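You operate a simulated robot arm through the tools that you are given. There is no shell and no other tool. Be economical: measure what you need, move in short steps, check, and stop when the job is done.

The job below is to be done with a simulated two-armed robot. You get a single attempt, and the scene is never put back.

JOB
Take the lid off the jar labelled "used" on the right end of the packing table and lay it down there.

The check looks at the end state, three seconds after you hand in, the way a careful person would. Anything else that was tipped, shoved, dropped, spilled or broken makes it a failure. Lids that push on must go on centred and level and be pressed home; caps that screw on are set level and turned clockwise until they are tight.

ROBOT AND FRAMES
Two 7-joint arms with two-finger parallel grippers on one trunk, on a base that drives. Base frame: it is fixed to the floor where the robot stands at the start and does not move with it; the origin is under the middle of the robot, x ahead of it, y to its left, z up; the surface under the hand at the start is at about z = 0.76. Lengths are in m, angles in degrees, forces in N, time in s.
The left shoulder is at the start at [0.119, 0.174, 1.06], the right one opposite. With the tool pointing down near the work surface each hand reaches from about 0.34 to 0.76 m from the robot's upright axis, wherever it stands, measured 20 degrees to its own side. Payload 3.6 kg a hand.
The tool frame of a hand sits at the grasp point between the pads (the TCP): z along the fingers, y along the line on which they close. The tips reach 0.03 m beyond it. Largest opening 0.11 m; finger width 0.02, thickness 0.01; the body of the gripper, 0.048 by 0.112 m, starts 0.055 m behind the TCP.
Orientation is that of the tool frame in the base frame, as a unit quaternion [w, x, y, z]. With the fingers straight down and closing along the base's y, the tool's x points along the base's -x, its y along +y and its z along -z.

CONTROLS
- The arms move only by the tool arm_command. It takes "left_commands", "right_commands" or both (then of equal length, played together; a hand with none holds still); each is a list that holds one entry, the list of rows, each a list of 7 numbers: the turn, a rotation vector about the tool's x, y, z in degrees, then the shift along the tool's x, y, z in m, then the opening, from 0 (shut) to 1 (fully open). In form: [[[wx, wy, wz, tx, ty, tz, gripper], ...]]. A call has 1 to 10 rows; each row is the pose to reach, as a shift and turn from the pose commanded when the call began, along the tool's axes at that moment. Each row takes 0.2 s and may step no farther than 0.05 m and 8.6 degrees from the row before; otherwise, or with a gripper value out of range, the whole call is refused. A pose out of reach is approached as far as the arm can. The call stops where the force on the tool passes 40 N (or 10 N more than at its start, if that is more) or the arm is blocked; 0.2 s more then pass. The fingers move at their own pace (about 0.153 m/s each) and stop on an object; they squeeze with about 42 N. The grip force told is the motor's: it shows also when the fingers shut on nothing. Time passes only in rows, and 0.2 s behind the last, so rows that repeat a pose let the fingers close. The reply holds the time, the measured pose of the TCP, the force on the tool along the base axes, the opening and the grip force, in the units named above and with some noise, with the torque about the TCP (base axes, N m) and any sound that the robot's microphone picked up, and new pictures: "show" is both (left out), scene, wrist or none (wrist: the cameras of the hands that moved).
- Cameras (640 x 400 px; columns grow to the right, rows downward): "scene" is now at [0.2241, 0.0317, 1.2344]; the picture's right is [0.40, -0.92, -0.00], its down [-0.44, -0.19, -0.88] and it looks along [0.80, 0.35, -0.48] (base axes); focal length 219 px, centre (320, 200). "left" rides on the left gripper at [0.073, -0.017, -0.103] in its tool frame; the picture's right is [0.23, 0.97, 0.00], its down [-0.76, 0.18, -0.62] and it looks along [-0.61, 0.14, 0.78] (tool axes); focal length 222 px, centre (320, 200). "right" rides on the right gripper at [0.072, 0.017, -0.103] in its tool frame; the picture's right is [-0.23, 0.97, 0.00], its down [-0.76, -0.18, -0.62] and it looks along [-0.61, -0.14, 0.78] (tool axes); focal length 222 px, centre (320, 200). There is no depth. A picture from a camera that has moved, and an enlarged one, comes with that camera's place and axes in the base frame and with its lens. The place of the scene camera against the robot may be out by one fixed shift of up to 0.012 m in any direction.
- slide_trunk(by): slides the trunk up (or, below 0, down) by that many m; the arms and the scene camera ride with it, the base frame stays. It gives what a move gives, with no picture.
- roll_base(legs): drives the robot by 1 to 6 legs, each [ahead, left, turn to the left] in m, m and degrees, along the robot's own axes; the way and the turn of a leg run together, so that a leg with both is an arc; at most 1.5 m and 180 degrees a leg. The arms and the cameras ride along, it lands a little off, and it stops where it bumps. It gives what a move gives, and a new picture of the scene camera.
- head_to(pan, tilt): turns the head with the scene camera to pan (to the left, within 86 degrees either way) and tilt (down, from -29 to 69), counted from straight ahead of the robot. It gives what a move gives, and a new picture of the scene camera.
- close_up(camera, box): a new picture of the part [left, top, right, bottom] of that camera's present view, enlarged. No time passes.
- finish_job(): hands the job in; it is judged then, once.

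Go step by step. Nothing tells you exact positions but the pictures and the camera data: compare them with the known pose of the tool, close in by small moves and look again before you grip or let go. The budget is 120 turns and 260 pictures, counting those below and the enlarged ones. Unless the task says otherwise, let go and move clear before handing in.

The tools are called by a JSON object that holds its "api" and its "payload". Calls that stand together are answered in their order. arm_command: Moves the arms, as the interface text tells. Its arguments: {"type":"object","properties":{"left_commands":{"type":"array","items":{"type":"array","items":{"type":"array","items":{"type":"number"}}}},"right_commands":{"type":"array","items":{"type":"array","items":{"type":"array","items":{"type":"number"}}}},"show":{"type":"string","enum":["both","scene","wrist","none"]}},"required":[]} The other tools are called the same way: slide_trunk (by) slides the trunk up or down; roll_base (legs) drives the base; head_to (pan, tilt) turns the head that bears the scene camera; close_up (camera, box) takes an enlarged picture of a part of a camera's view; finish_job () hands the job in.

At the start:

```text
clock: 0.0
left_position: [0.3779, 0.4169, 1.068]
left_ee_rot: [0.001, -0.001, 1.0, 0.0]
left_ft_force: [0.2, 0.3, 0.9]
left_ft_torque: [0.0, 0.01, 0.01]
left_width: 0.1102
left_finger_force: 0.0
right_position: [0.4112, 0.0139, 1.1254]
right_ee_rot: [-0.001, 0.0, 1.0, 0.0]
right_ft_force: [-0.3, -0.3, 0.7]
right_ft_torque: [0.0, 0.03, -0.03]
right_width: 0.1099
right_finger_force: 0.2
trunk travel left (down, up): [-0.179, 0.584]
robot x, y, heading: [-0.0003, -0.0003, 0.1]
head pan, tilt: [23.5, 28.7]
```

scene: 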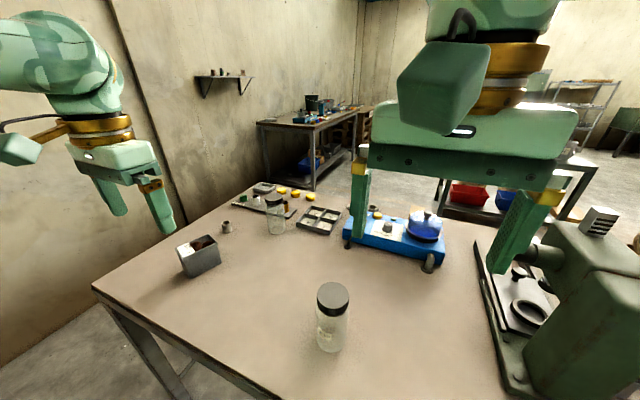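
right: 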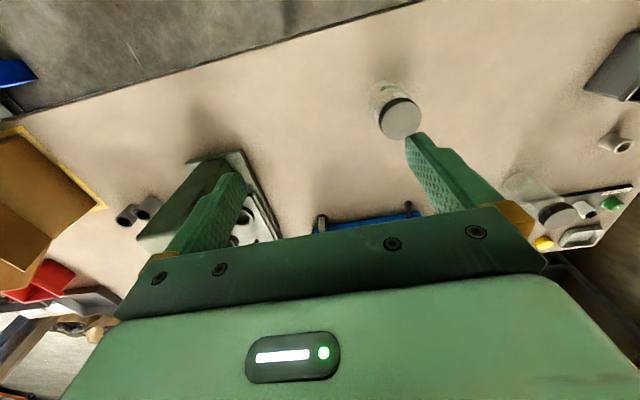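
left: 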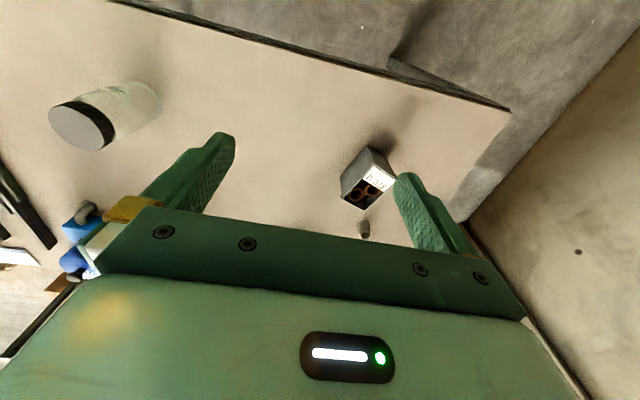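

I see a table in front of me with a jar near its middle and another at the back, plus other tables farther off. I'll read the labels and look around to find the packing table.

{"api": "close_up", "payload": {"camera": "scene", "box": [280, 270, 380, 360]}}

{"api": "close_up", "payload": {"camera": "scene", "box": [220, 60, 380, 250]}}

{"api": "head_to", "payload": {"pan": -40, "tilt": 20}}

```text
4.44 times, centred on (330, 315) of scene
camera zoom: at [0.2241, 0.0317, 1.2344], right [0.4, -0.92, 0.0], down [-0.44, -0.19, -0.88], along [0.8, 0.35, -0.48], focal length 974 px, centre (276, -311)
```

zoom: 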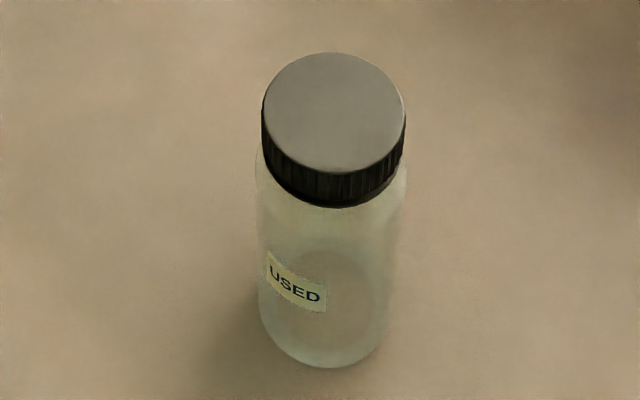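

```text
2.11 times, centred on (300, 155) of scene
camera zoom: at [0.2241, 0.0317, 1.2344], right [0.4, -0.92, 0.0], down [-0.44, -0.19, -0.88], along [0.8, 0.35, -0.48], focal length 462 px, centre (362, 295)
```

zoom: 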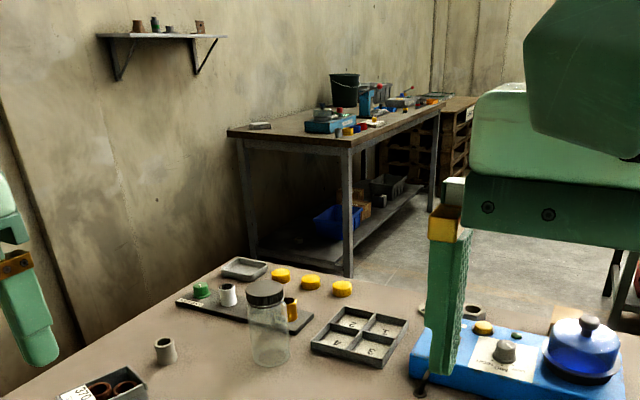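

```text
clock: 1.3
left_position: [0.3777, 0.4159, 1.0681]
left_ee_rot: [0.0, -0.001, 1.0, 0.0]
left_ft_force: [0.8, -0.2, 0.3]
left_ft_torque: [0.02, -0.02, -0.02]
left_width: 0.1099
left_finger_force: 0.1
right_position: [0.4115, 0.0137, 1.1257]
right_ee_rot: [0.0, 0.0, 1.0, 0.0]
right_ft_force: [0.3, 0.4, 0.3]
right_ft_torque: [0.02, 0.02, -0.01]
right_width: 0.11
right_finger_force: 0.1
trunk travel left (down, up): [-0.179, 0.584]
robot x, y, heading: [-0.0008, -0.0022, 0.1]
head pan, tilt: [-40.0, 20.0]
camera scene: at [0.2121, -0.0644, 1.2484], right [-0.64, -0.77, 0.0], down [-0.26, 0.22, -0.94], along [0.72, -0.6, -0.34], focal length 219 px, centre (320, 200)
```

scene: 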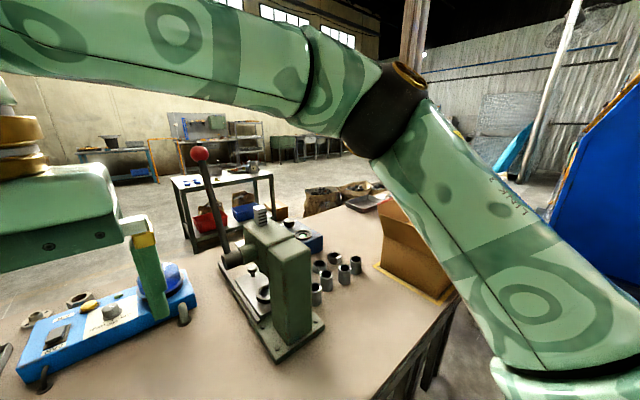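

The jar near the middle of this table is labelled USED, but the job speaks of the packing table's right end. I'll look around before deciding which table that is.

{"api": "head_to", "payload": {"pan": -80, "tilt": 15}}

{"api": "head_to", "payload": {"pan": 0, "tilt": 5}}

{"api": "head_to", "payload": {"pan": 75, "tilt": 20}}

```text
clock: 2.4
left_position: [0.3782, 0.4157, 1.0687]
left_ee_rot: [0.0, -0.001, 1.0, 0.0]
left_ft_force: [-0.1, 0.1, 1.2]
left_ft_torque: [0.03, 0.02, 0.02]
left_width: 0.11
left_finger_force: 0.1
right_position: [0.4118, 0.0135, 1.1264]
right_ee_rot: [-0.001, -0.001, 1.0, 0.0]
right_ft_force: [0.2, 0.2, -0.9]
right_ft_torque: [-0.03, 0.03, 0.02]
right_width: 0.11
right_finger_force: 0.2
trunk travel left (down, up): [-0.179, 0.584]
robot x, y, heading: [0.0022, 0.0005, -0.1]
head pan, tilt: [-80.0, 15.0]
camera scene: at [0.157, -0.0965, 1.2565], right [-0.98, -0.17, 0.0], down [-0.05, 0.25, -0.97], along [0.17, -0.95, -0.26], focal length 219 px, centre (320, 200)
```

scene: 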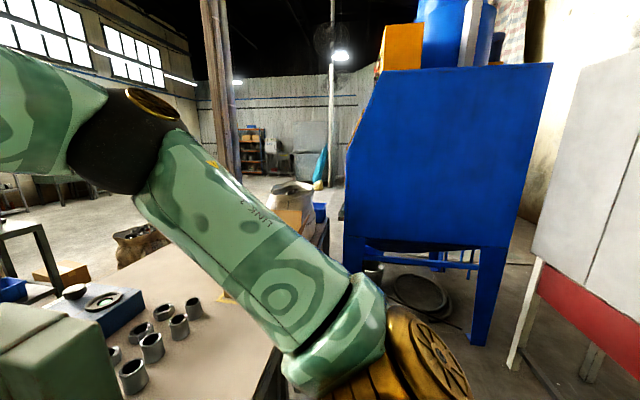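

```text
clock: 3.9
left_position: [0.3795, 0.4141, 1.0665]
left_ee_rot: [0.001, -0.002, 1.0, 0.0]
left_ft_force: [-0.3, -0.5, -0.2]
left_ft_torque: [0.01, 0.03, 0.02]
left_width: 0.1099
left_finger_force: 0.1
right_position: [0.4118, 0.0139, 1.1256]
right_ee_rot: [-0.001, 0.001, 1.0, 0.0]
right_ft_force: [-1.1, 0.5, -1.1]
right_ft_torque: [0.01, -0.04, 0.0]
right_width: 0.11
right_finger_force: 0.0
trunk travel left (down, up): [-0.179, 0.584]
robot x, y, heading: [-0.0013, -0.0008, 0.1]
head pan, tilt: [0.0, 5.0]
camera scene: at [0.2326, -0.0046, 1.2727], right [0.0, -1.0, 0.0], down [-0.09, 0.0, -1.0], along [1.0, 0.0, -0.09], focal length 219 px, centre (320, 200)
```

scene: 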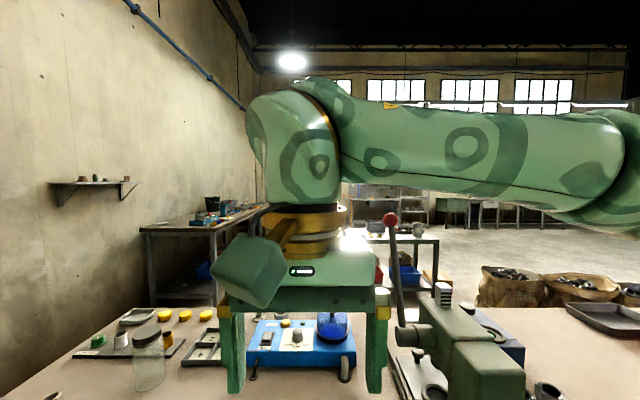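

```text
clock: 5.4
left_position: [0.3776, 0.4164, 1.0683]
left_ee_rot: [0.0, -0.001, 1.0, 0.0]
left_ft_force: [0.0, -0.3, -0.4]
left_ft_torque: [-0.05, -0.02, 0.01]
left_width: 0.11
left_finger_force: 0.0
right_position: [0.4118, 0.0133, 1.1252]
right_ee_rot: [-0.001, 0.0, 1.0, 0.0]
right_ft_force: [-0.1, 0.5, 0.2]
right_ft_torque: [-0.01, -0.02, 0.0]
right_width: 0.1101
right_finger_force: 0.0
trunk travel left (down, up): [-0.179, 0.584]
robot x, y, heading: [-0.0004, 0.0011, 0.3]
head pan, tilt: [75.0, 20.0]
camera scene: at [0.1649, 0.0854, 1.2484], right [0.97, -0.26, 0.0], down [-0.09, -0.33, -0.94], along [0.24, 0.91, -0.34], focal length 219 px, centre (320, 200)
```

scene: 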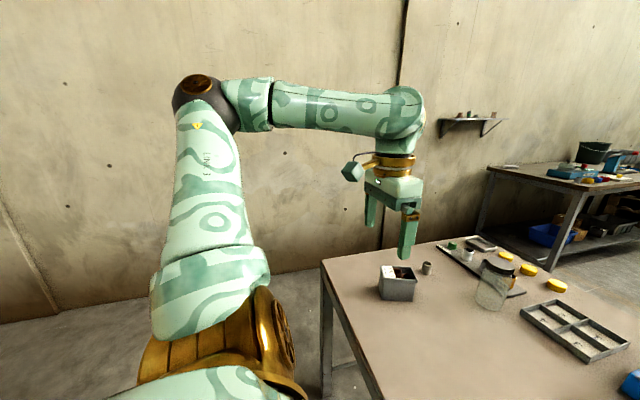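

This table could be the packing table, but I can't see its right end well, nor what is behind me. I'll raise the trunk to get the arms clear and look over the right end.

{"api": "slide_trunk", "payload": {"by": 0.4}}

{"api": "head_to", "payload": {"pan": -50, "tilt": 45}}

{"api": "head_to", "payload": {"pan": 20, "tilt": 40}}

```text
clock: 9.2
left_position: [0.3781, 0.4164, 1.4688]
left_ee_rot: [0.0, 0.0, 1.0, 0.0]
left_ft_force: [1.3, 0.7, -0.4]
left_ft_torque: [-0.02, 0.0, -0.03]
left_width: 0.1099
left_finger_force: 0.2
right_position: [0.4107, 0.015, 1.5265]
right_ee_rot: [-0.001, 0.0, 1.0, 0.0]
right_ft_force: [-0.4, 0.7, 0.0]
right_ft_torque: [0.0, 0.02, -0.01]
right_width: 0.1099
right_finger_force: 0.1
trunk travel left (down, up): [-0.579, 0.184]
robot x, y, heading: [0.0065, 0.0057, 0.0]
head pan, tilt: [75.0, 20.0]
```

```text
clock: 11.3
left_position: [0.378, 0.4159, 1.4684]
left_ee_rot: [0.001, -0.001, 1.0, 0.0]
left_ft_force: [0.1, 0.0, -0.1]
left_ft_torque: [0.02, -0.01, 0.0]
left_width: 0.1101
left_finger_force: 0.0
right_position: [0.4108, 0.0142, 1.5258]
right_ee_rot: [-0.001, -0.001, 1.0, 0.001]
right_ft_force: [1.3, -0.8, -0.4]
right_ft_torque: [0.01, 0.01, 0.01]
right_width: 0.1098
right_finger_force: 0.0
trunk travel left (down, up): [-0.579, 0.184]
robot x, y, heading: [0.0007, -0.0003, 0.0]
head pan, tilt: [-50.0, 45.0]
camera scene: at [0.0694, -0.0668, 1.6165], right [-0.77, -0.64, 0.0], down [-0.46, 0.54, -0.71], along [0.45, -0.54, -0.71], focal length 219 px, centre (320, 200)
```

scene: 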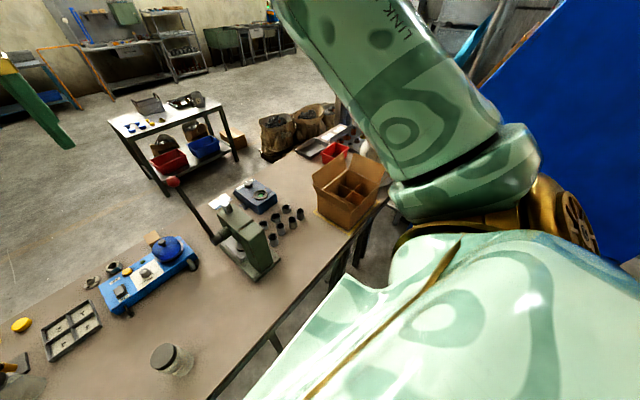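

```text
clock: 12.7
left_position: [0.3773, 0.4169, 1.4686]
left_ee_rot: [-0.001, -0.001, 1.0, -0.001]
left_ft_force: [0.4, 0.0, 0.3]
left_ft_torque: [0.01, 0.01, 0.01]
left_width: 0.11
left_finger_force: 0.1
right_position: [0.4117, 0.0138, 1.5252]
right_ee_rot: [-0.001, 0.001, 1.0, 0.0]
right_ft_force: [0.7, 0.4, -0.1]
right_ft_torque: [-0.03, -0.02, 0.05]
right_width: 0.11
right_finger_force: 0.1
trunk travel left (down, up): [-0.579, 0.184]
robot x, y, heading: [-0.0024, 0.001, 0.0]
head pan, tilt: [20.0, 40.0]
camera scene: at [0.097, 0.0245, 1.6237], right [0.34, -0.94, 0.0], down [-0.6, -0.22, -0.77], along [0.72, 0.26, -0.64], focal length 219 px, centre (320, 200)
```

scene: 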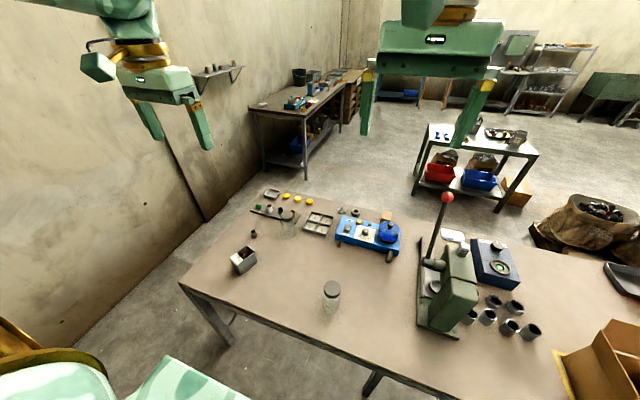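

The table continues far to the right, with a divided carton and more things beyond it. I'll point the head there and zoom in.

{"api": "head_to", "payload": {"pan": -45, "tilt": 25}}

{"api": "close_up", "payload": {"camera": "scene", "box": [200, 150, 440, 400]}}

```text
clock: 14.1
left_position: [0.3774, 0.4166, 1.4685]
left_ee_rot: [-0.001, -0.001, 1.0, -0.001]
left_ft_force: [0.8, 0.4, 1.2]
left_ft_torque: [0.02, 0.01, -0.01]
left_width: 0.1101
left_finger_force: 0.0
right_position: [0.4115, 0.0134, 1.5266]
right_ee_rot: [-0.001, 0.0, 1.0, 0.001]
right_ft_force: [0.1, 0.0, 0.0]
right_ft_torque: [0.0, -0.01, 0.02]
right_width: 0.1103
right_finger_force: 0.1
trunk travel left (down, up): [-0.579, 0.184]
robot x, y, heading: [0.0033, 0.0026, -0.0]
head pan, tilt: [-45.0, 25.0]
camera scene: at [0.0823, -0.0696, 1.647], right [-0.71, -0.71, 0.0], down [-0.3, 0.3, -0.91], along [0.64, -0.64, -0.42], focal length 219 px, centre (320, 200)
```

scene: 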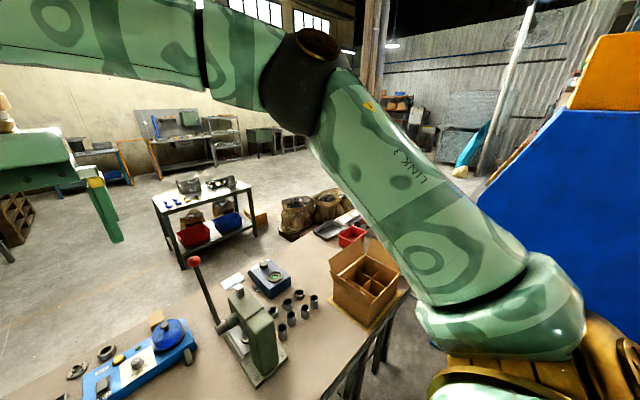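

```text
1.60 times, centred on (320, 275) of scene
camera zoom: at [0.0823, -0.0696, 1.647], right [-0.71, -0.71, 0.0], down [-0.3, 0.3, -0.91], along [0.64, -0.64, -0.42], focal length 351 px, centre (320, 80)
```

zoom: 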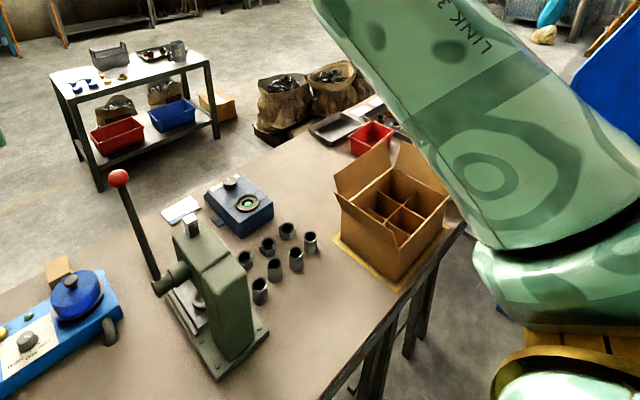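

The arm blocks the view past the carton, where another table seems to begin. I'll back off slightly and turn right to see it.

{"api": "roll_base", "payload": {"legs": [[-0.2, 0, 0], [0, 0, -50]]}}

{"api": "head_to", "payload": {"pan": 0, "tilt": 30}}

{"api": "head_to", "payload": {"pan": -75, "tilt": 25}}

```text
clock: 17.9
left_position: [0.3631, -0.0196, 1.4684]
left_ee_rot: [0.001, 0.42, 0.908, 0.0]
left_ft_force: [0.8, 0.6, 0.3]
left_ft_torque: [-0.02, -0.02, -0.01]
left_width: 0.1098
left_finger_force: 0.0
right_position: [0.0773, -0.3042, 1.5255]
right_ee_rot: [0.0, 0.42, 0.907, 0.0]
right_ft_force: [0.7, -0.1, 0.0]
right_ft_torque: [0.01, 0.01, 0.01]
right_width: 0.11
right_finger_force: 0.1
trunk travel left (down, up): [-0.579, 0.184]
robot x, y, heading: [-0.1973, -0.0025, -49.6]
head pan, tilt: [-45.0, 25.0]
camera scene: at [-0.1944, -0.1075, 1.6471], right [-1.0, 0.08, 0.0], down [0.03, 0.42, -0.91], along [-0.07, -0.9, -0.42], focal length 219 px, centre (320, 200)
```

scene: 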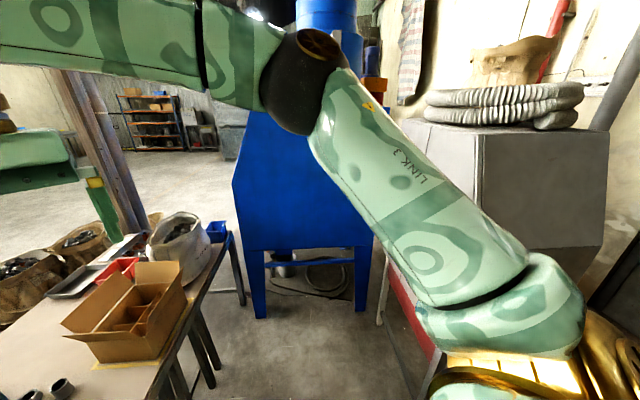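

```text
clock: 19.0
left_position: [0.3632, -0.019, 1.4685]
left_ee_rot: [0.0, 0.419, 0.908, -0.001]
left_ft_force: [0.7, 0.7, 0.9]
left_ft_torque: [0.01, -0.01, 0.03]
left_width: 0.1101
left_finger_force: 0.1
right_position: [0.077, -0.3057, 1.5258]
right_ee_rot: [-0.001, 0.42, 0.907, 0.0]
right_ft_force: [-0.7, -0.4, -0.1]
right_ft_torque: [0.01, 0.03, -0.02]
right_width: 0.1101
right_finger_force: 0.0
trunk travel left (down, up): [-0.579, 0.184]
robot x, y, heading: [-0.2004, -0.0029, -49.8]
head pan, tilt: [0.0, 30.0]
camera scene: at [-0.1285, -0.0849, 1.6391], right [-0.76, -0.65, 0.0], down [-0.32, 0.38, -0.87], along [0.56, -0.66, -0.5], focal length 219 px, centre (320, 200)
```

scene: 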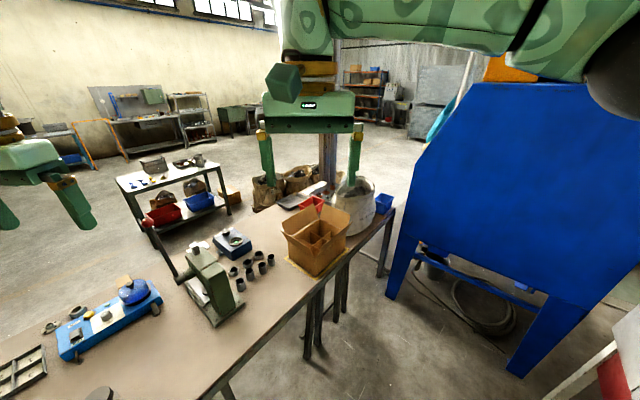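

```text
clock: 20.5
left_position: [0.3626, -0.0189, 1.4681]
left_ee_rot: [0.001, 0.419, 0.908, 0.0]
left_ft_force: [-0.2, -0.5, 0.0]
left_ft_torque: [-0.01, -0.01, -0.04]
left_width: 0.1101
left_finger_force: 0.0
right_position: [0.0779, -0.3046, 1.5255]
right_ee_rot: [-0.001, 0.42, 0.907, 0.0]
right_ft_force: [0.6, -0.1, -0.2]
right_ft_torque: [0.0, 0.01, -0.02]
right_width: 0.1099
right_finger_force: 0.1
trunk travel left (down, up): [-0.579, 0.184]
robot x, y, heading: [-0.1959, -0.0017, -49.7]
head pan, tilt: [-75.0, 25.0]
camera scene: at [-0.2394, -0.0916, 1.6471], right [-0.82, 0.57, 0.0], down [0.24, 0.35, -0.91], along [-0.52, -0.75, -0.42], focal length 219 px, centre (320, 200)
```

scene: 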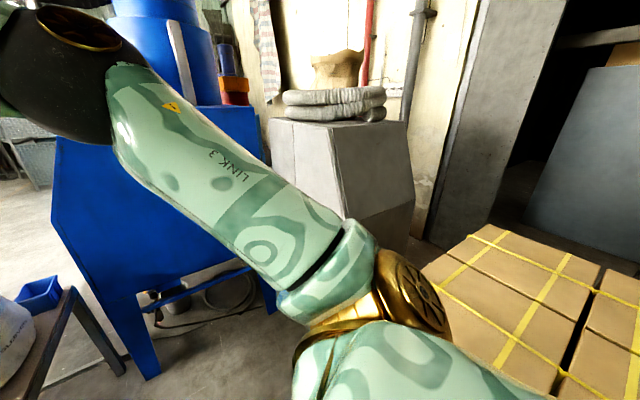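

The bench is followed by a second small table holding a sack, trays and a blue bin, and there are boxes stacked behind me. I'll zoom in on that table and turn further to see behind.

{"api": "head_to", "payload": {"pan": 0, "tilt": 30}}

{"api": "close_up", "payload": {"camera": "scene", "box": [240, 150, 420, 300]}}

{"api": "roll_base", "payload": {"legs": [[0, 0, -120]]}}

{"api": "head_to", "payload": {"pan": -60, "tilt": 25}}

```text
clock: 21.9
left_position: [0.363, -0.0186, 1.4689]
left_ee_rot: [0.001, 0.419, 0.908, -0.001]
left_ft_force: [0.2, 0.0, -0.6]
left_ft_torque: [0.01, -0.02, -0.01]
left_width: 0.1099
left_finger_force: 0.1
right_position: [0.0764, -0.3047, 1.5248]
right_ee_rot: [-0.001, 0.42, 0.908, 0.0]
right_ft_force: [-0.1, 0.1, 0.0]
right_ft_torque: [0.0, -0.01, -0.01]
right_width: 0.11
right_finger_force: 0.0
trunk travel left (down, up): [-0.579, 0.184]
robot x, y, heading: [-0.198, -0.0043, -49.7]
head pan, tilt: [0.0, 30.0]
camera scene: at [-0.1286, -0.0849, 1.6391], right [-0.76, -0.65, 0.0], down [-0.32, 0.38, -0.87], along [0.56, -0.66, -0.5], focal length 219 px, centre (320, 200)
```

scene: 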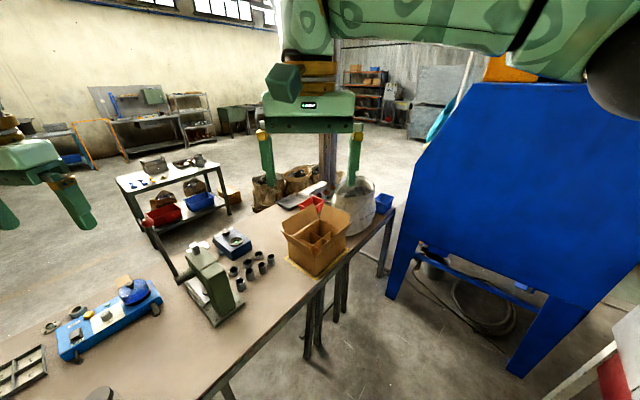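

```text
2.67 times, centred on (330, 225) of scene
camera zoom: at [-0.1286, -0.0849, 1.6391], right [-0.76, -0.65, 0.0], down [-0.32, 0.38, -0.87], along [0.56, -0.66, -0.5], focal length 585 px, centre (293, 133)
```

zoom: 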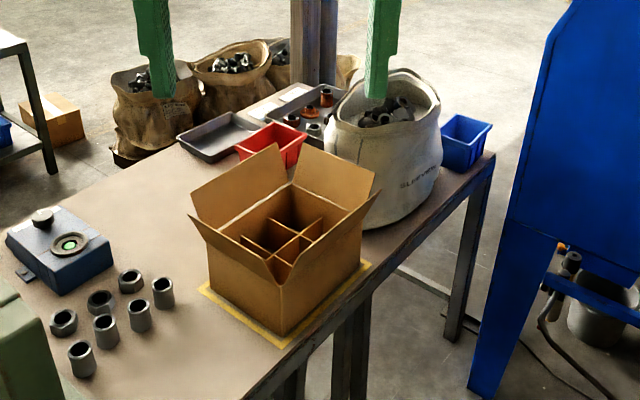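

```text
clock: 27.4
left_position: [-0.4962, -0.4773, 1.4687]
left_ee_rot: [0.001, 0.996, 0.091, 0.0]
left_ft_force: [-0.8, 0.1, -0.7]
left_ft_torque: [-0.01, -0.02, -0.01]
left_width: 0.11
left_finger_force: 0.0
right_position: [-0.6016, -0.0875, 1.5267]
right_ee_rot: [-0.001, 0.996, 0.09, 0.0]
right_ft_force: [0.1, -0.4, -0.7]
right_ft_torque: [-0.02, -0.01, 0.02]
right_width: 0.11
right_finger_force: 0.1
trunk travel left (down, up): [-0.579, 0.184]
robot x, y, heading: [-0.2018, -0.0, -169.8]
head pan, tilt: [0.0, 30.0]
camera scene: at [-0.3007, -0.0238, 1.6391], right [-0.18, 0.98, 0.0], down [0.49, 0.09, -0.87], along [-0.85, -0.15, -0.5], focal length 219 px, centre (320, 200)
```

scene: 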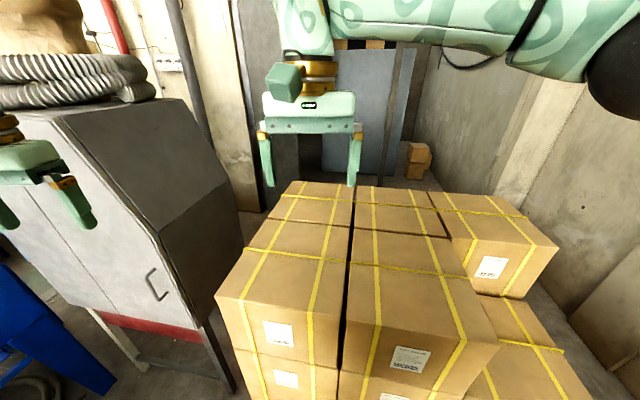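

```text
clock: 28.6
left_position: [-0.4963, -0.4767, 1.469]
left_ee_rot: [0.0, 0.996, 0.091, 0.0]
left_ft_force: [-0.5, 0.1, 0.0]
left_ft_torque: [-0.01, 0.0, -0.02]
left_width: 0.11
left_finger_force: 0.0
right_position: [-0.6012, -0.0863, 1.5256]
right_ee_rot: [0.001, 0.996, 0.089, 0.0]
right_ft_force: [-0.1, -0.7, 0.2]
right_ft_torque: [0.01, -0.01, 0.01]
right_width: 0.1098
right_finger_force: 0.0
trunk travel left (down, up): [-0.579, 0.184]
robot x, y, heading: [-0.1984, -0.0, -169.6]
head pan, tilt: [-60.0, 25.0]
camera scene: at [-0.2715, 0.0627, 1.6471], right [0.76, 0.65, 0.0], down [0.27, -0.32, -0.91], along [-0.59, 0.69, -0.42], focal length 219 px, centre (320, 200)
```

scene: 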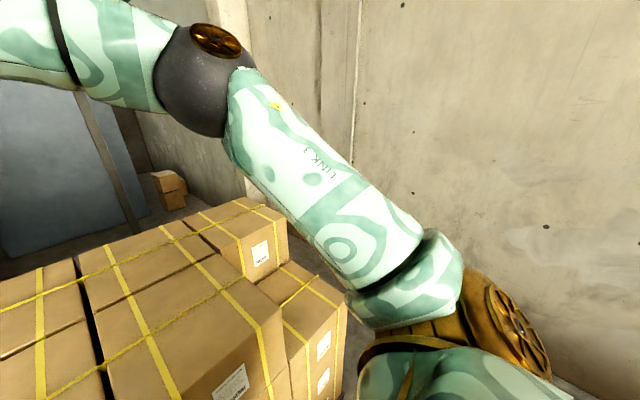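

No jar behind me, only cartons. I'll turn back and inspect the other jar and the remaining tables up close.

{"api": "roll_base", "payload": {"legs": [[0, 0, 170]]}}

{"api": "head_to", "payload": {"pan": 35, "tilt": 25}}

{"api": "close_up", "payload": {"camera": "scene", "box": [240, 240, 400, 340]}}

{"api": "close_up", "payload": {"camera": "scene", "box": [280, 120, 460, 240]}}

```text
clock: 35.9
left_position: [0.1893, 0.4072, 1.4686]
left_ee_rot: [0.0, 0.012, 1.0, -0.001]
left_ft_force: [0.1, 0.4, 1.0]
left_ft_torque: [0.0, 0.0, 0.01]
left_width: 0.1099
left_finger_force: 0.0
right_position: [0.2124, 0.0041, 1.526]
right_ee_rot: [-0.001, 0.012, 1.0, 0.0]
right_ft_force: [-0.4, 0.3, 0.0]
right_ft_torque: [-0.02, -0.01, -0.03]
right_width: 0.1097
right_finger_force: 0.1
trunk travel left (down, up): [-0.579, 0.184]
robot x, y, heading: [-0.2016, -0.0007, -1.5]
head pan, tilt: [-60.0, 25.0]
camera scene: at [-0.1378, -0.0856, 1.6471], right [-0.88, -0.48, 0.0], down [-0.2, 0.37, -0.91], along [0.43, -0.8, -0.42], focal length 219 px, centre (320, 200)
```

scene: 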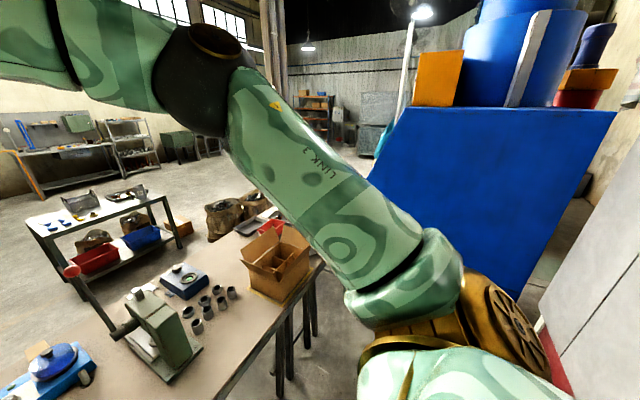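

```text
clock: 37.6
left_position: [0.1888, 0.4073, 1.4681]
left_ee_rot: [0.0, 0.012, 1.0, 0.0]
left_ft_force: [-0.5, -0.8, 0.2]
left_ft_torque: [-0.02, 0.0, -0.01]
left_width: 0.11
left_finger_force: 0.0
right_position: [0.2129, 0.0041, 1.5267]
right_ee_rot: [-0.001, 0.012, 1.0, 0.0]
right_ft_force: [-0.4, 0.0, 0.5]
right_ft_torque: [-0.02, -0.03, 0.01]
right_width: 0.1101
right_finger_force: 0.1
trunk travel left (down, up): [-0.579, 0.184]
robot x, y, heading: [-0.1995, -0.0006, -1.5]
head pan, tilt: [35.0, 25.0]
camera scene: at [-0.1051, 0.0463, 1.647], right [0.55, -0.83, 0.0], down [-0.35, -0.23, -0.91], along [0.76, 0.5, -0.42], focal length 219 px, centre (320, 200)
```

scene: 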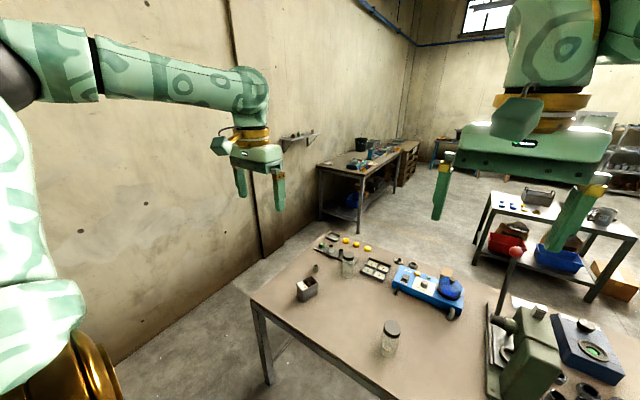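

```text
4.00 times, centred on (320, 290) of scene
camera zoom: at [-0.1051, 0.0463, 1.647], right [0.55, -0.83, 0.0], down [-0.35, -0.23, -0.91], along [0.76, 0.5, -0.42], focal length 877 px, centre (320, -160)
```

zoom: 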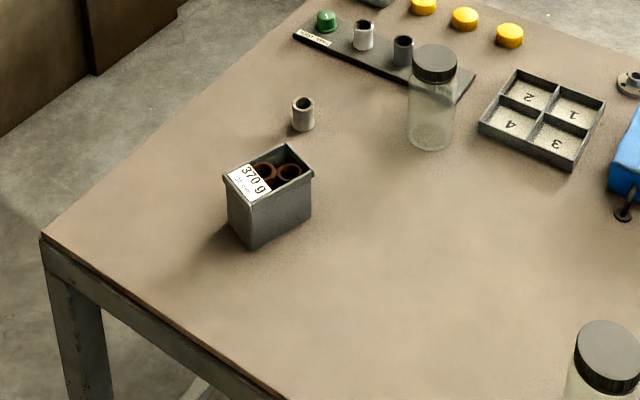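

```text
3.33 times, centred on (370, 180) of scene
camera zoom: at [-0.1051, 0.0463, 1.647], right [0.55, -0.83, 0.0], down [-0.35, -0.23, -0.91], along [0.76, 0.5, -0.42], focal length 731 px, centre (153, 267)
```

zoom: 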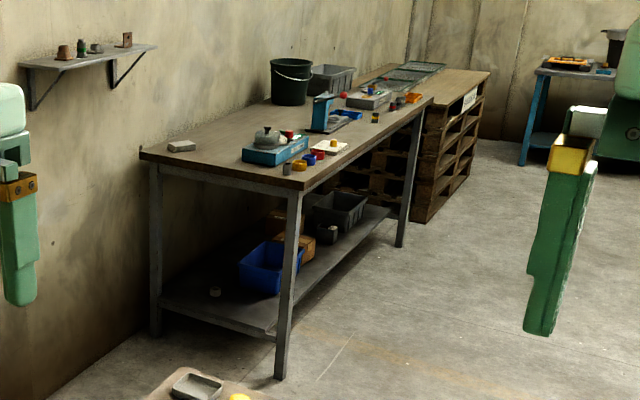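

No other jars show on the far tables. The right end of this long table is still partly hidden by the carton and the sack, so I'll drive right along the table and raise the camera to check there for a second "used" jar.

{"api": "slide_trunk", "payload": {"by": 0.18}}

{"api": "roll_base", "payload": {"legs": [[0, -0.5, 0]]}}

{"api": "head_to", "payload": {"pan": -20, "tilt": 35}}

{"api": "close_up", "payload": {"camera": "scene", "box": [160, 150, 480, 350]}}

```text
clock: 39.6
left_position: [0.1894, 0.4068, 1.6482]
left_ee_rot: [0.0, 0.01, 1.0, 0.0]
left_ft_force: [0.9, -0.3, 0.1]
left_ft_torque: [0.01, -0.02, 0.01]
left_width: 0.1101
left_finger_force: 0.1
right_position: [0.2133, 0.0038, 1.7055]
right_ee_rot: [-0.001, 0.012, 1.0, 0.0]
right_ft_force: [-0.1, 0.3, 0.0]
right_ft_torque: [-0.01, 0.02, 0.0]
right_width: 0.11
right_finger_force: 0.1
trunk travel left (down, up): [-0.759, 0.004]
robot x, y, heading: [-0.2039, 0.0008, -1.5]
head pan, tilt: [35.0, 25.0]
```

```text
clock: 42.6
left_position: [0.1767, -0.0921, 1.648]
left_ee_rot: [0.0, 0.011, 1.0, 0.0]
left_ft_force: [-0.6, 0.4, -0.3]
left_ft_torque: [-0.03, 0.01, -0.03]
left_width: 0.11
left_finger_force: 0.1
right_position: [0.2005, -0.4946, 1.7057]
right_ee_rot: [-0.001, 0.011, 1.0, -0.001]
right_ft_force: [0.0, 0.7, 0.1]
right_ft_torque: [-0.02, 0.03, -0.01]
right_width: 0.1101
right_finger_force: 0.0
trunk travel left (down, up): [-0.759, 0.004]
robot x, y, heading: [-0.211, -0.5002, -1.1]
head pan, tilt: [35.0, 25.0]
camera scene: at [-0.1218, -0.4527, 1.8269], right [0.56, -0.83, 0.0], down [-0.35, -0.24, -0.91], along [0.75, 0.5, -0.42], focal length 219 px, centre (320, 200)
```

scene: 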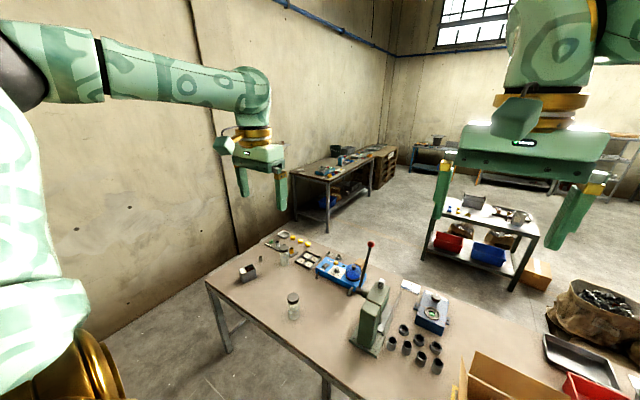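

```text
clock: 43.8
left_position: [0.1772, -0.0924, 1.6478]
left_ee_rot: [0.0, 0.011, 1.0, -0.001]
left_ft_force: [-1.0, 0.1, -0.9]
left_ft_torque: [0.0, 0.01, 0.0]
left_width: 0.11
left_finger_force: 0.0
right_position: [0.202, -0.4968, 1.7057]
right_ee_rot: [-0.001, 0.011, 1.0, 0.0]
right_ft_force: [0.0, 1.0, 0.3]
right_ft_torque: [0.01, 0.0, -0.01]
right_width: 0.1099
right_finger_force: 0.0
trunk travel left (down, up): [-0.759, 0.004]
robot x, y, heading: [-0.2115, -0.5021, -1.2]
head pan, tilt: [-20.0, 35.0]
camera scene: at [-0.1163, -0.5373, 1.8112], right [-0.36, -0.93, 0.0], down [-0.53, 0.21, -0.82], along [0.76, -0.3, -0.57], focal length 219 px, centre (320, 200)
```

scene: 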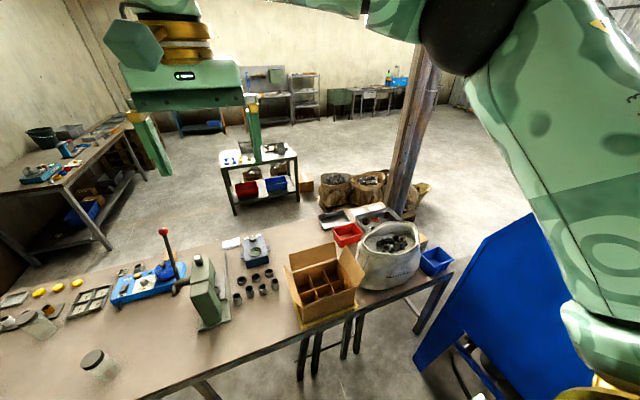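

```text
2.00 times, centred on (320, 250) of scene
camera zoom: at [-0.1163, -0.5373, 1.8112], right [-0.36, -0.93, 0.0], down [-0.53, 0.21, -0.82], along [0.76, -0.3, -0.57], focal length 438 px, centre (320, 100)
```

zoom: 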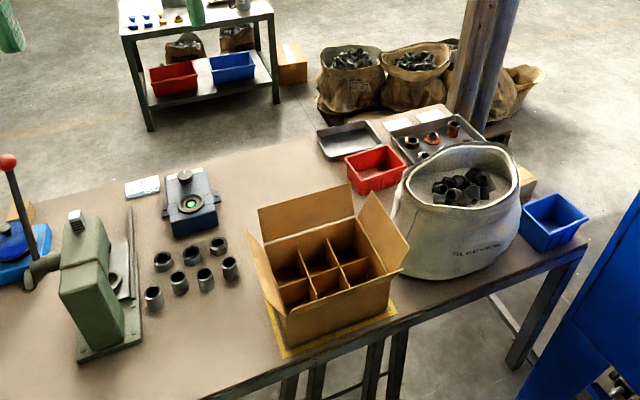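

No jar on this right-hand part either. I'll look closely at the tabletop edge and legs, to see whether this is one table or several with seams.

{"api": "head_to", "payload": {"pan": 15, "tilt": 50}}

{"api": "close_up", "payload": {"camera": "scene", "box": [160, 150, 480, 350]}}

{"api": "head_to", "payload": {"pan": -30, "tilt": 50}}

```text
clock: 44.9
left_position: [0.1758, -0.0943, 1.6495]
left_ee_rot: [-0.001, 0.01, 1.0, 0.0]
left_ft_force: [0.3, -0.9, 0.0]
left_ft_torque: [0.02, -0.03, 0.01]
left_width: 0.1101
left_finger_force: 0.2
right_position: [0.2004, -0.4979, 1.7062]
right_ee_rot: [0.0, 0.012, 1.0, 0.0]
right_ft_force: [-0.1, 1.3, -0.3]
right_ft_torque: [0.0, -0.01, 0.01]
right_width: 0.11
right_finger_force: 0.1
trunk travel left (down, up): [-0.759, 0.004]
robot x, y, heading: [-0.2122, -0.5038, -1.3]
head pan, tilt: [15.0, 50.0]
camera scene: at [-0.1237, -0.4881, 1.7895], right [0.24, -0.97, 0.0], down [-0.74, -0.18, -0.64], along [0.62, 0.15, -0.77], focal length 219 px, centre (320, 200)
```

scene: 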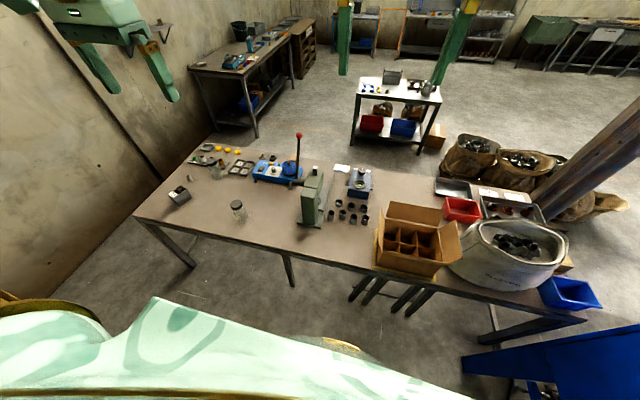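

```text
2.00 times, centred on (320, 250) of scene
camera zoom: at [-0.1237, -0.4881, 1.7895], right [0.24, -0.97, 0.0], down [-0.74, -0.18, -0.64], along [0.62, 0.15, -0.77], focal length 438 px, centre (320, 100)
```

zoom: 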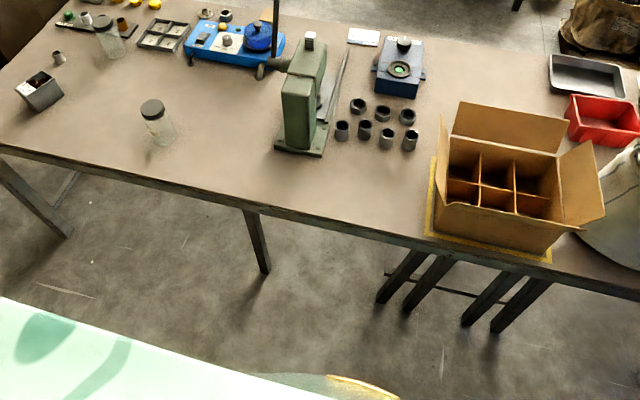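

```text
clock: 46.0
left_position: [0.1764, -0.093, 1.6496]
left_ee_rot: [-0.001, 0.01, 1.0, 0.0]
left_ft_force: [0.9, -0.2, -0.3]
left_ft_torque: [0.02, 0.01, -0.01]
left_width: 0.11
left_finger_force: 0.1
right_position: [0.2008, -0.4978, 1.705]
right_ee_rot: [-0.001, 0.012, 1.0, 0.0]
right_ft_force: [0.6, -0.2, 0.5]
right_ft_torque: [0.01, -0.01, -0.04]
right_width: 0.1097
right_finger_force: 0.0
trunk travel left (down, up): [-0.759, 0.004]
robot x, y, heading: [-0.2112, -0.5018, -1.4]
head pan, tilt: [-30.0, 50.0]
camera scene: at [-0.1327, -0.546, 1.7895], right [-0.52, -0.86, 0.0], down [-0.66, 0.4, -0.64], along [0.55, -0.33, -0.77], focal length 219 px, centre (320, 200)
```

scene: 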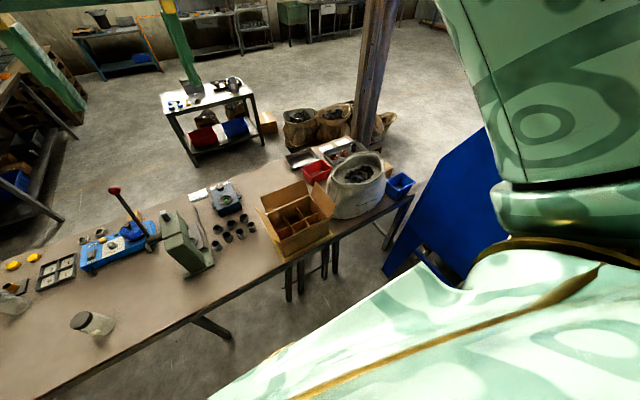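

This is one long table, and its right end holds only the carton, sack, trays and bin. Before settling, I'll zoom on the other work surfaces for jars.

{"api": "head_to", "payload": {"pan": -5, "tilt": 15}}

{"api": "close_up", "payload": {"camera": "scene", "box": [160, 60, 320, 160]}}

{"api": "close_up", "payload": {"camera": "scene", "box": [300, 60, 460, 160]}}

{"api": "close_up", "payload": {"camera": "scene", "box": [200, 140, 340, 230]}}

{"api": "close_up", "payload": {"camera": "scene", "box": [0, 80, 200, 205]}}

```text
clock: 47.0
left_position: [0.1758, -0.0942, 1.6489]
left_ee_rot: [0.0, 0.011, 1.0, 0.0]
left_ft_force: [0.7, -0.6, 0.0]
left_ft_torque: [0.01, 0.03, 0.02]
left_width: 0.1099
left_finger_force: 0.1
right_position: [0.2019, -0.4972, 1.7053]
right_ee_rot: [-0.001, 0.011, 1.0, 0.0]
right_ft_force: [0.0, 1.0, -0.4]
right_ft_torque: [-0.03, 0.02, 0.0]
right_width: 0.1105
right_finger_force: 0.1
trunk travel left (down, up): [-0.759, 0.004]
robot x, y, heading: [-0.2083, -0.4993, -1.4]
head pan, tilt: [-5.0, 15.0]
camera scene: at [-0.1057, -0.5164, 1.8431], right [-0.11, -0.99, 0.0], down [-0.26, 0.03, -0.97], along [0.96, -0.11, -0.26], focal length 219 px, centre (320, 200)
```

scene: 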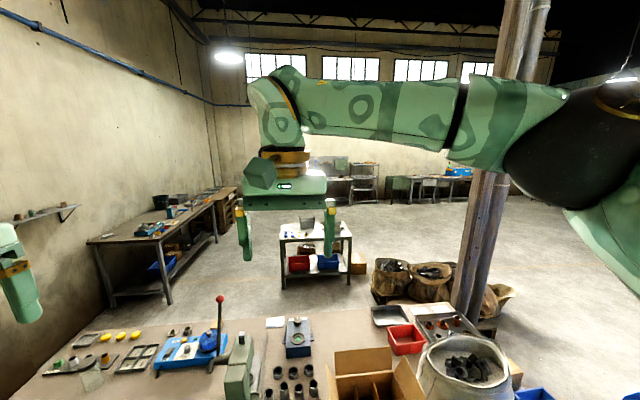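

```text
4.00 times, centred on (240, 110) of scene
camera zoom: at [-0.1057, -0.5164, 1.8431], right [-0.11, -0.99, 0.0], down [-0.26, 0.03, -0.97], along [0.96, -0.11, -0.26], focal length 877 px, centre (640, 560)
```

zoom: 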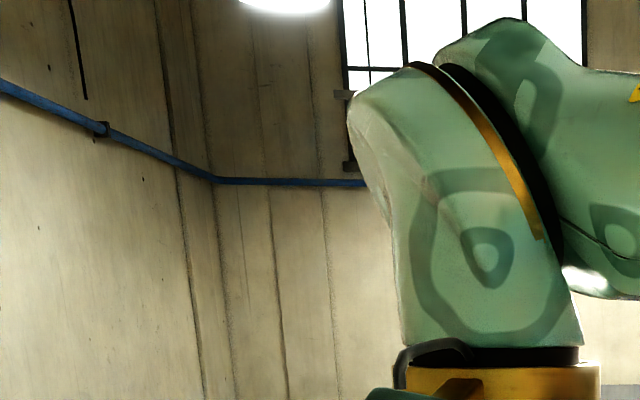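

```text
4.00 times, centred on (380, 110) of scene
camera zoom: at [-0.1057, -0.5164, 1.8431], right [-0.11, -0.99, 0.0], down [-0.26, 0.03, -0.97], along [0.96, -0.11, -0.26], focal length 877 px, centre (80, 560)
```

zoom: 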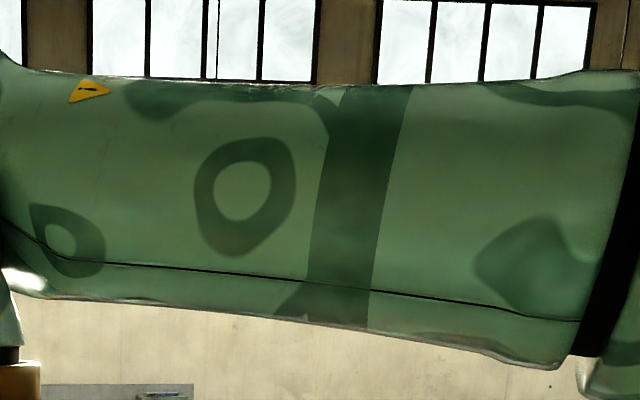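

```text
4.44 times, centred on (270, 185) of scene
camera zoom: at [-0.1057, -0.5164, 1.8431], right [-0.11, -0.99, 0.0], down [-0.26, 0.03, -0.97], along [0.96, -0.11, -0.26], focal length 974 px, centre (542, 267)
```

zoom: 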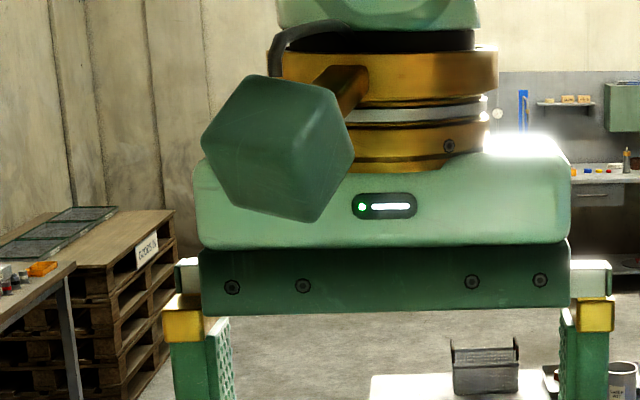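

```text
3.20 times, centred on (100, 142) of scene
camera zoom: at [-0.1057, -0.5164, 1.8431], right [-0.11, -0.99, 0.0], down [-0.26, 0.03, -0.97], along [0.96, -0.11, -0.26], focal length 702 px, centre (1024, 384)
```

zoom: 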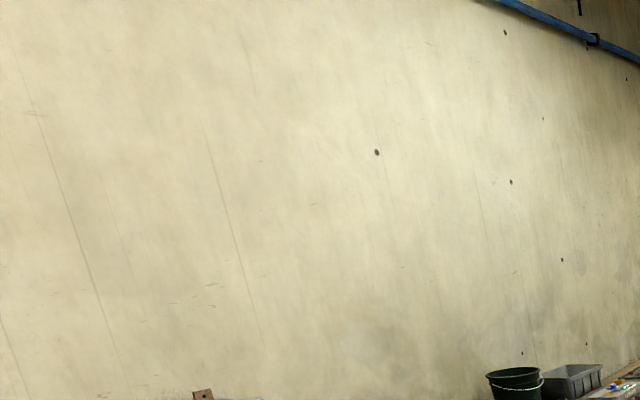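

Nothing jar-like yet. I'll check the white cart and far benches once more before settling on the jar in front of the start pose.

{"api": "head_to", "payload": {"pan": 5, "tilt": 10}}

{"api": "close_up", "payload": {"camera": "scene", "box": [310, 190, 390, 240]}}

{"api": "close_up", "payload": {"camera": "scene", "box": [340, 120, 520, 200]}}

{"api": "close_up", "payload": {"camera": "scene", "box": [110, 150, 280, 260]}}

```text
clock: 47.7
left_position: [0.1755, -0.0934, 1.6487]
left_ee_rot: [0.0, 0.01, 1.0, 0.001]
left_ft_force: [-1.0, 0.1, -0.9]
left_ft_torque: [-0.02, 0.05, -0.02]
left_width: 0.1102
left_finger_force: 0.0
right_position: [0.2016, -0.4968, 1.706]
right_ee_rot: [-0.001, 0.011, 1.0, -0.001]
right_ft_force: [-0.6, -0.5, -0.5]
right_ft_torque: [0.0, 0.0, -0.04]
right_width: 0.11
right_finger_force: 0.0
trunk travel left (down, up): [-0.759, 0.004]
robot x, y, heading: [-0.2098, -0.5013, -1.5]
head pan, tilt: [5.0, 10.0]
camera scene: at [-0.1057, -0.5001, 1.8513], right [0.06, -1.0, 0.0], down [-0.17, -0.01, -0.98], along [0.98, 0.06, -0.17], focal length 219 px, centre (320, 200)
```

scene: 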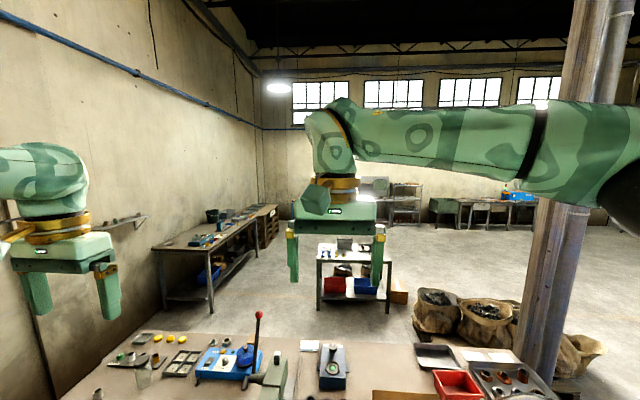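

```text
8.00 times, centred on (350, 215) of scene
camera zoom: at [-0.1057, -0.5001, 1.8513], right [0.06, -1.0, 0.0], down [-0.17, -0.01, -0.98], along [0.98, 0.06, -0.17], focal length 1754 px, centre (80, 80)
```

zoom: 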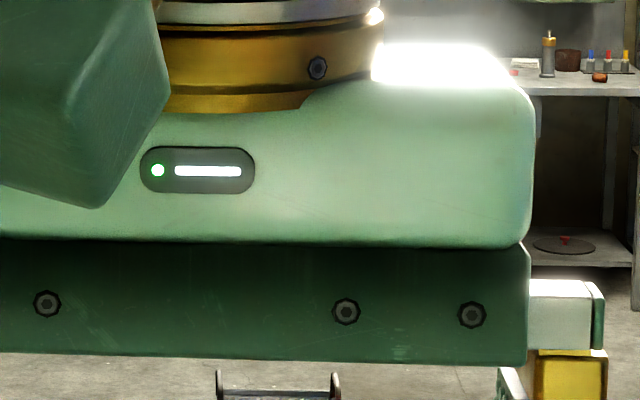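

```text
3.56 times, centred on (430, 160) of scene
camera zoom: at [-0.1057, -0.5001, 1.8513], right [0.06, -1.0, 0.0], down [-0.17, -0.01, -0.98], along [0.98, 0.06, -0.17], focal length 779 px, centre (-71, 342)
```

zoom: 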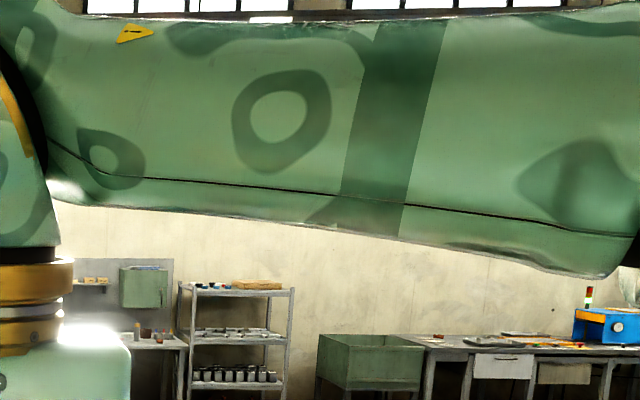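

```text
3.64 times, centred on (195, 205) of scene
camera zoom: at [-0.1057, -0.5001, 1.8513], right [0.06, -1.0, 0.0], down [-0.17, -0.01, -0.98], along [0.98, 0.06, -0.17], focal length 797 px, centre (774, 182)
```

zoom: 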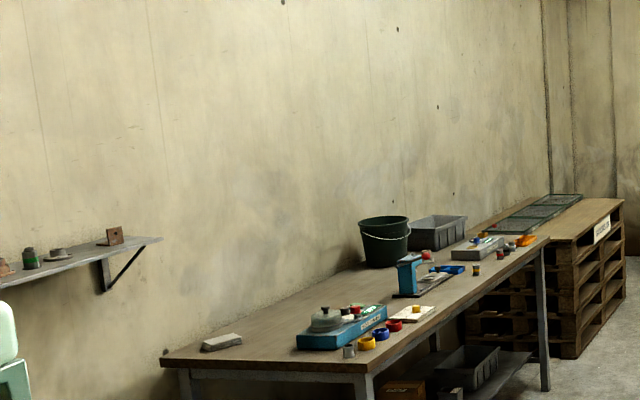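

I still can't see behind the sack and the carton. I'll extend the right hand, well above everything, and use its camera to look down at the right end.

{"api": "arm_command", "payload": {"right_commands": [[[0, 0, 0, -0.033, -0.033, 0, 1], [0, 0, 0, -0.066, -0.066, 0, 1], [0, 0, 0, -0.1, -0.1, 0, 1], [0, 0, 0, -0.133, -0.133, 0, 1], [0, 0, 0, -0.166, -0.166, 0, 1], [0, 0, 0, -0.2, -0.2, 0, 1], [0, 0, 0, -0.233, -0.233, 0, 1], [0, 0, 0, -0.266, -0.266, 0, 1], [0, 0, 0, -0.3, -0.3, 0, 1]]], "show": "wrist"}}

```text
clock: 49.7
left_position: [0.1756, -0.0981, 1.6499]
left_ee_rot: [0.0, 0.01, 1.0, 0.001]
left_ft_force: [0.7, -0.2, 0.9]
left_ft_torque: [0.02, -0.01, 0.0]
left_width: 0.11
left_finger_force: 0.1
right_position: [0.2873, -0.6952, 1.6167]
right_ee_rot: [0.0, 0.012, 1.0, 0.001]
right_ft_force: [0.0, -0.6, 0.1]
right_ft_torque: [0.01, 0.01, 0.01]
right_width: 0.1099
right_finger_force: 0.1
right hand out of reach, approached as far as the arm can: row 2, 3, 4, 5, 6, 7, 8, 9
trunk travel left (down, up): [-0.759, 0.004]
robot x, y, heading: [-0.2097, -0.5011, -1.4]
head pan, tilt: [5.0, 10.0]
camera right: at [0.216, -0.6758, 1.718], right [0.25, 0.97, 0.0], down [0.76, -0.2, 0.62], along [0.6, -0.15, -0.78], focal length 222 px, centre (320, 200)
```

right: 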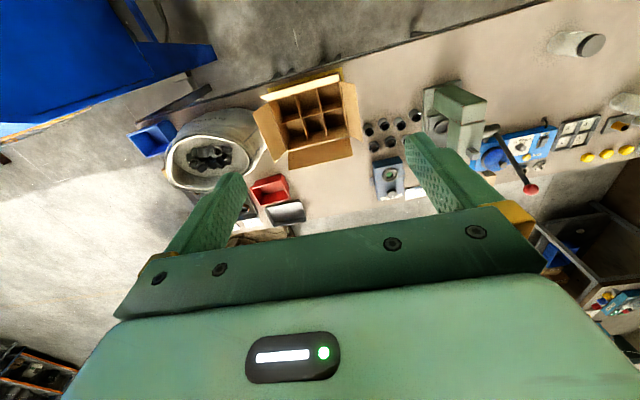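

From this angle I'll enlarge the right end.

{"api": "close_up", "payload": {"camera": "right", "box": [120, 60, 440, 260]}}

```text
2.00 times, centred on (280, 160) of right
camera zoom: at [0.216, -0.6758, 1.718], right [0.25, 0.97, 0.0], down [0.76, -0.2, 0.62], along [0.6, -0.15, -0.78], focal length 444 px, centre (400, 280)
```

zoom: 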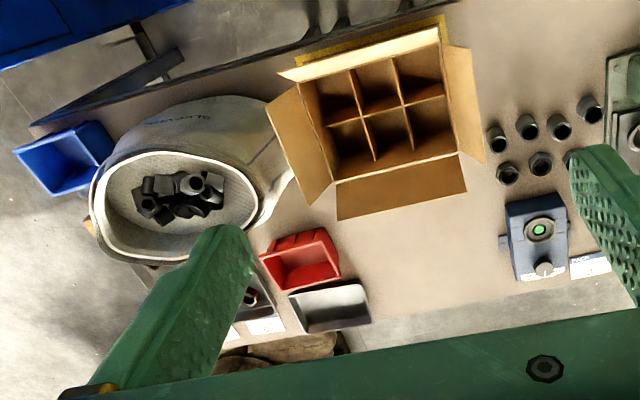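

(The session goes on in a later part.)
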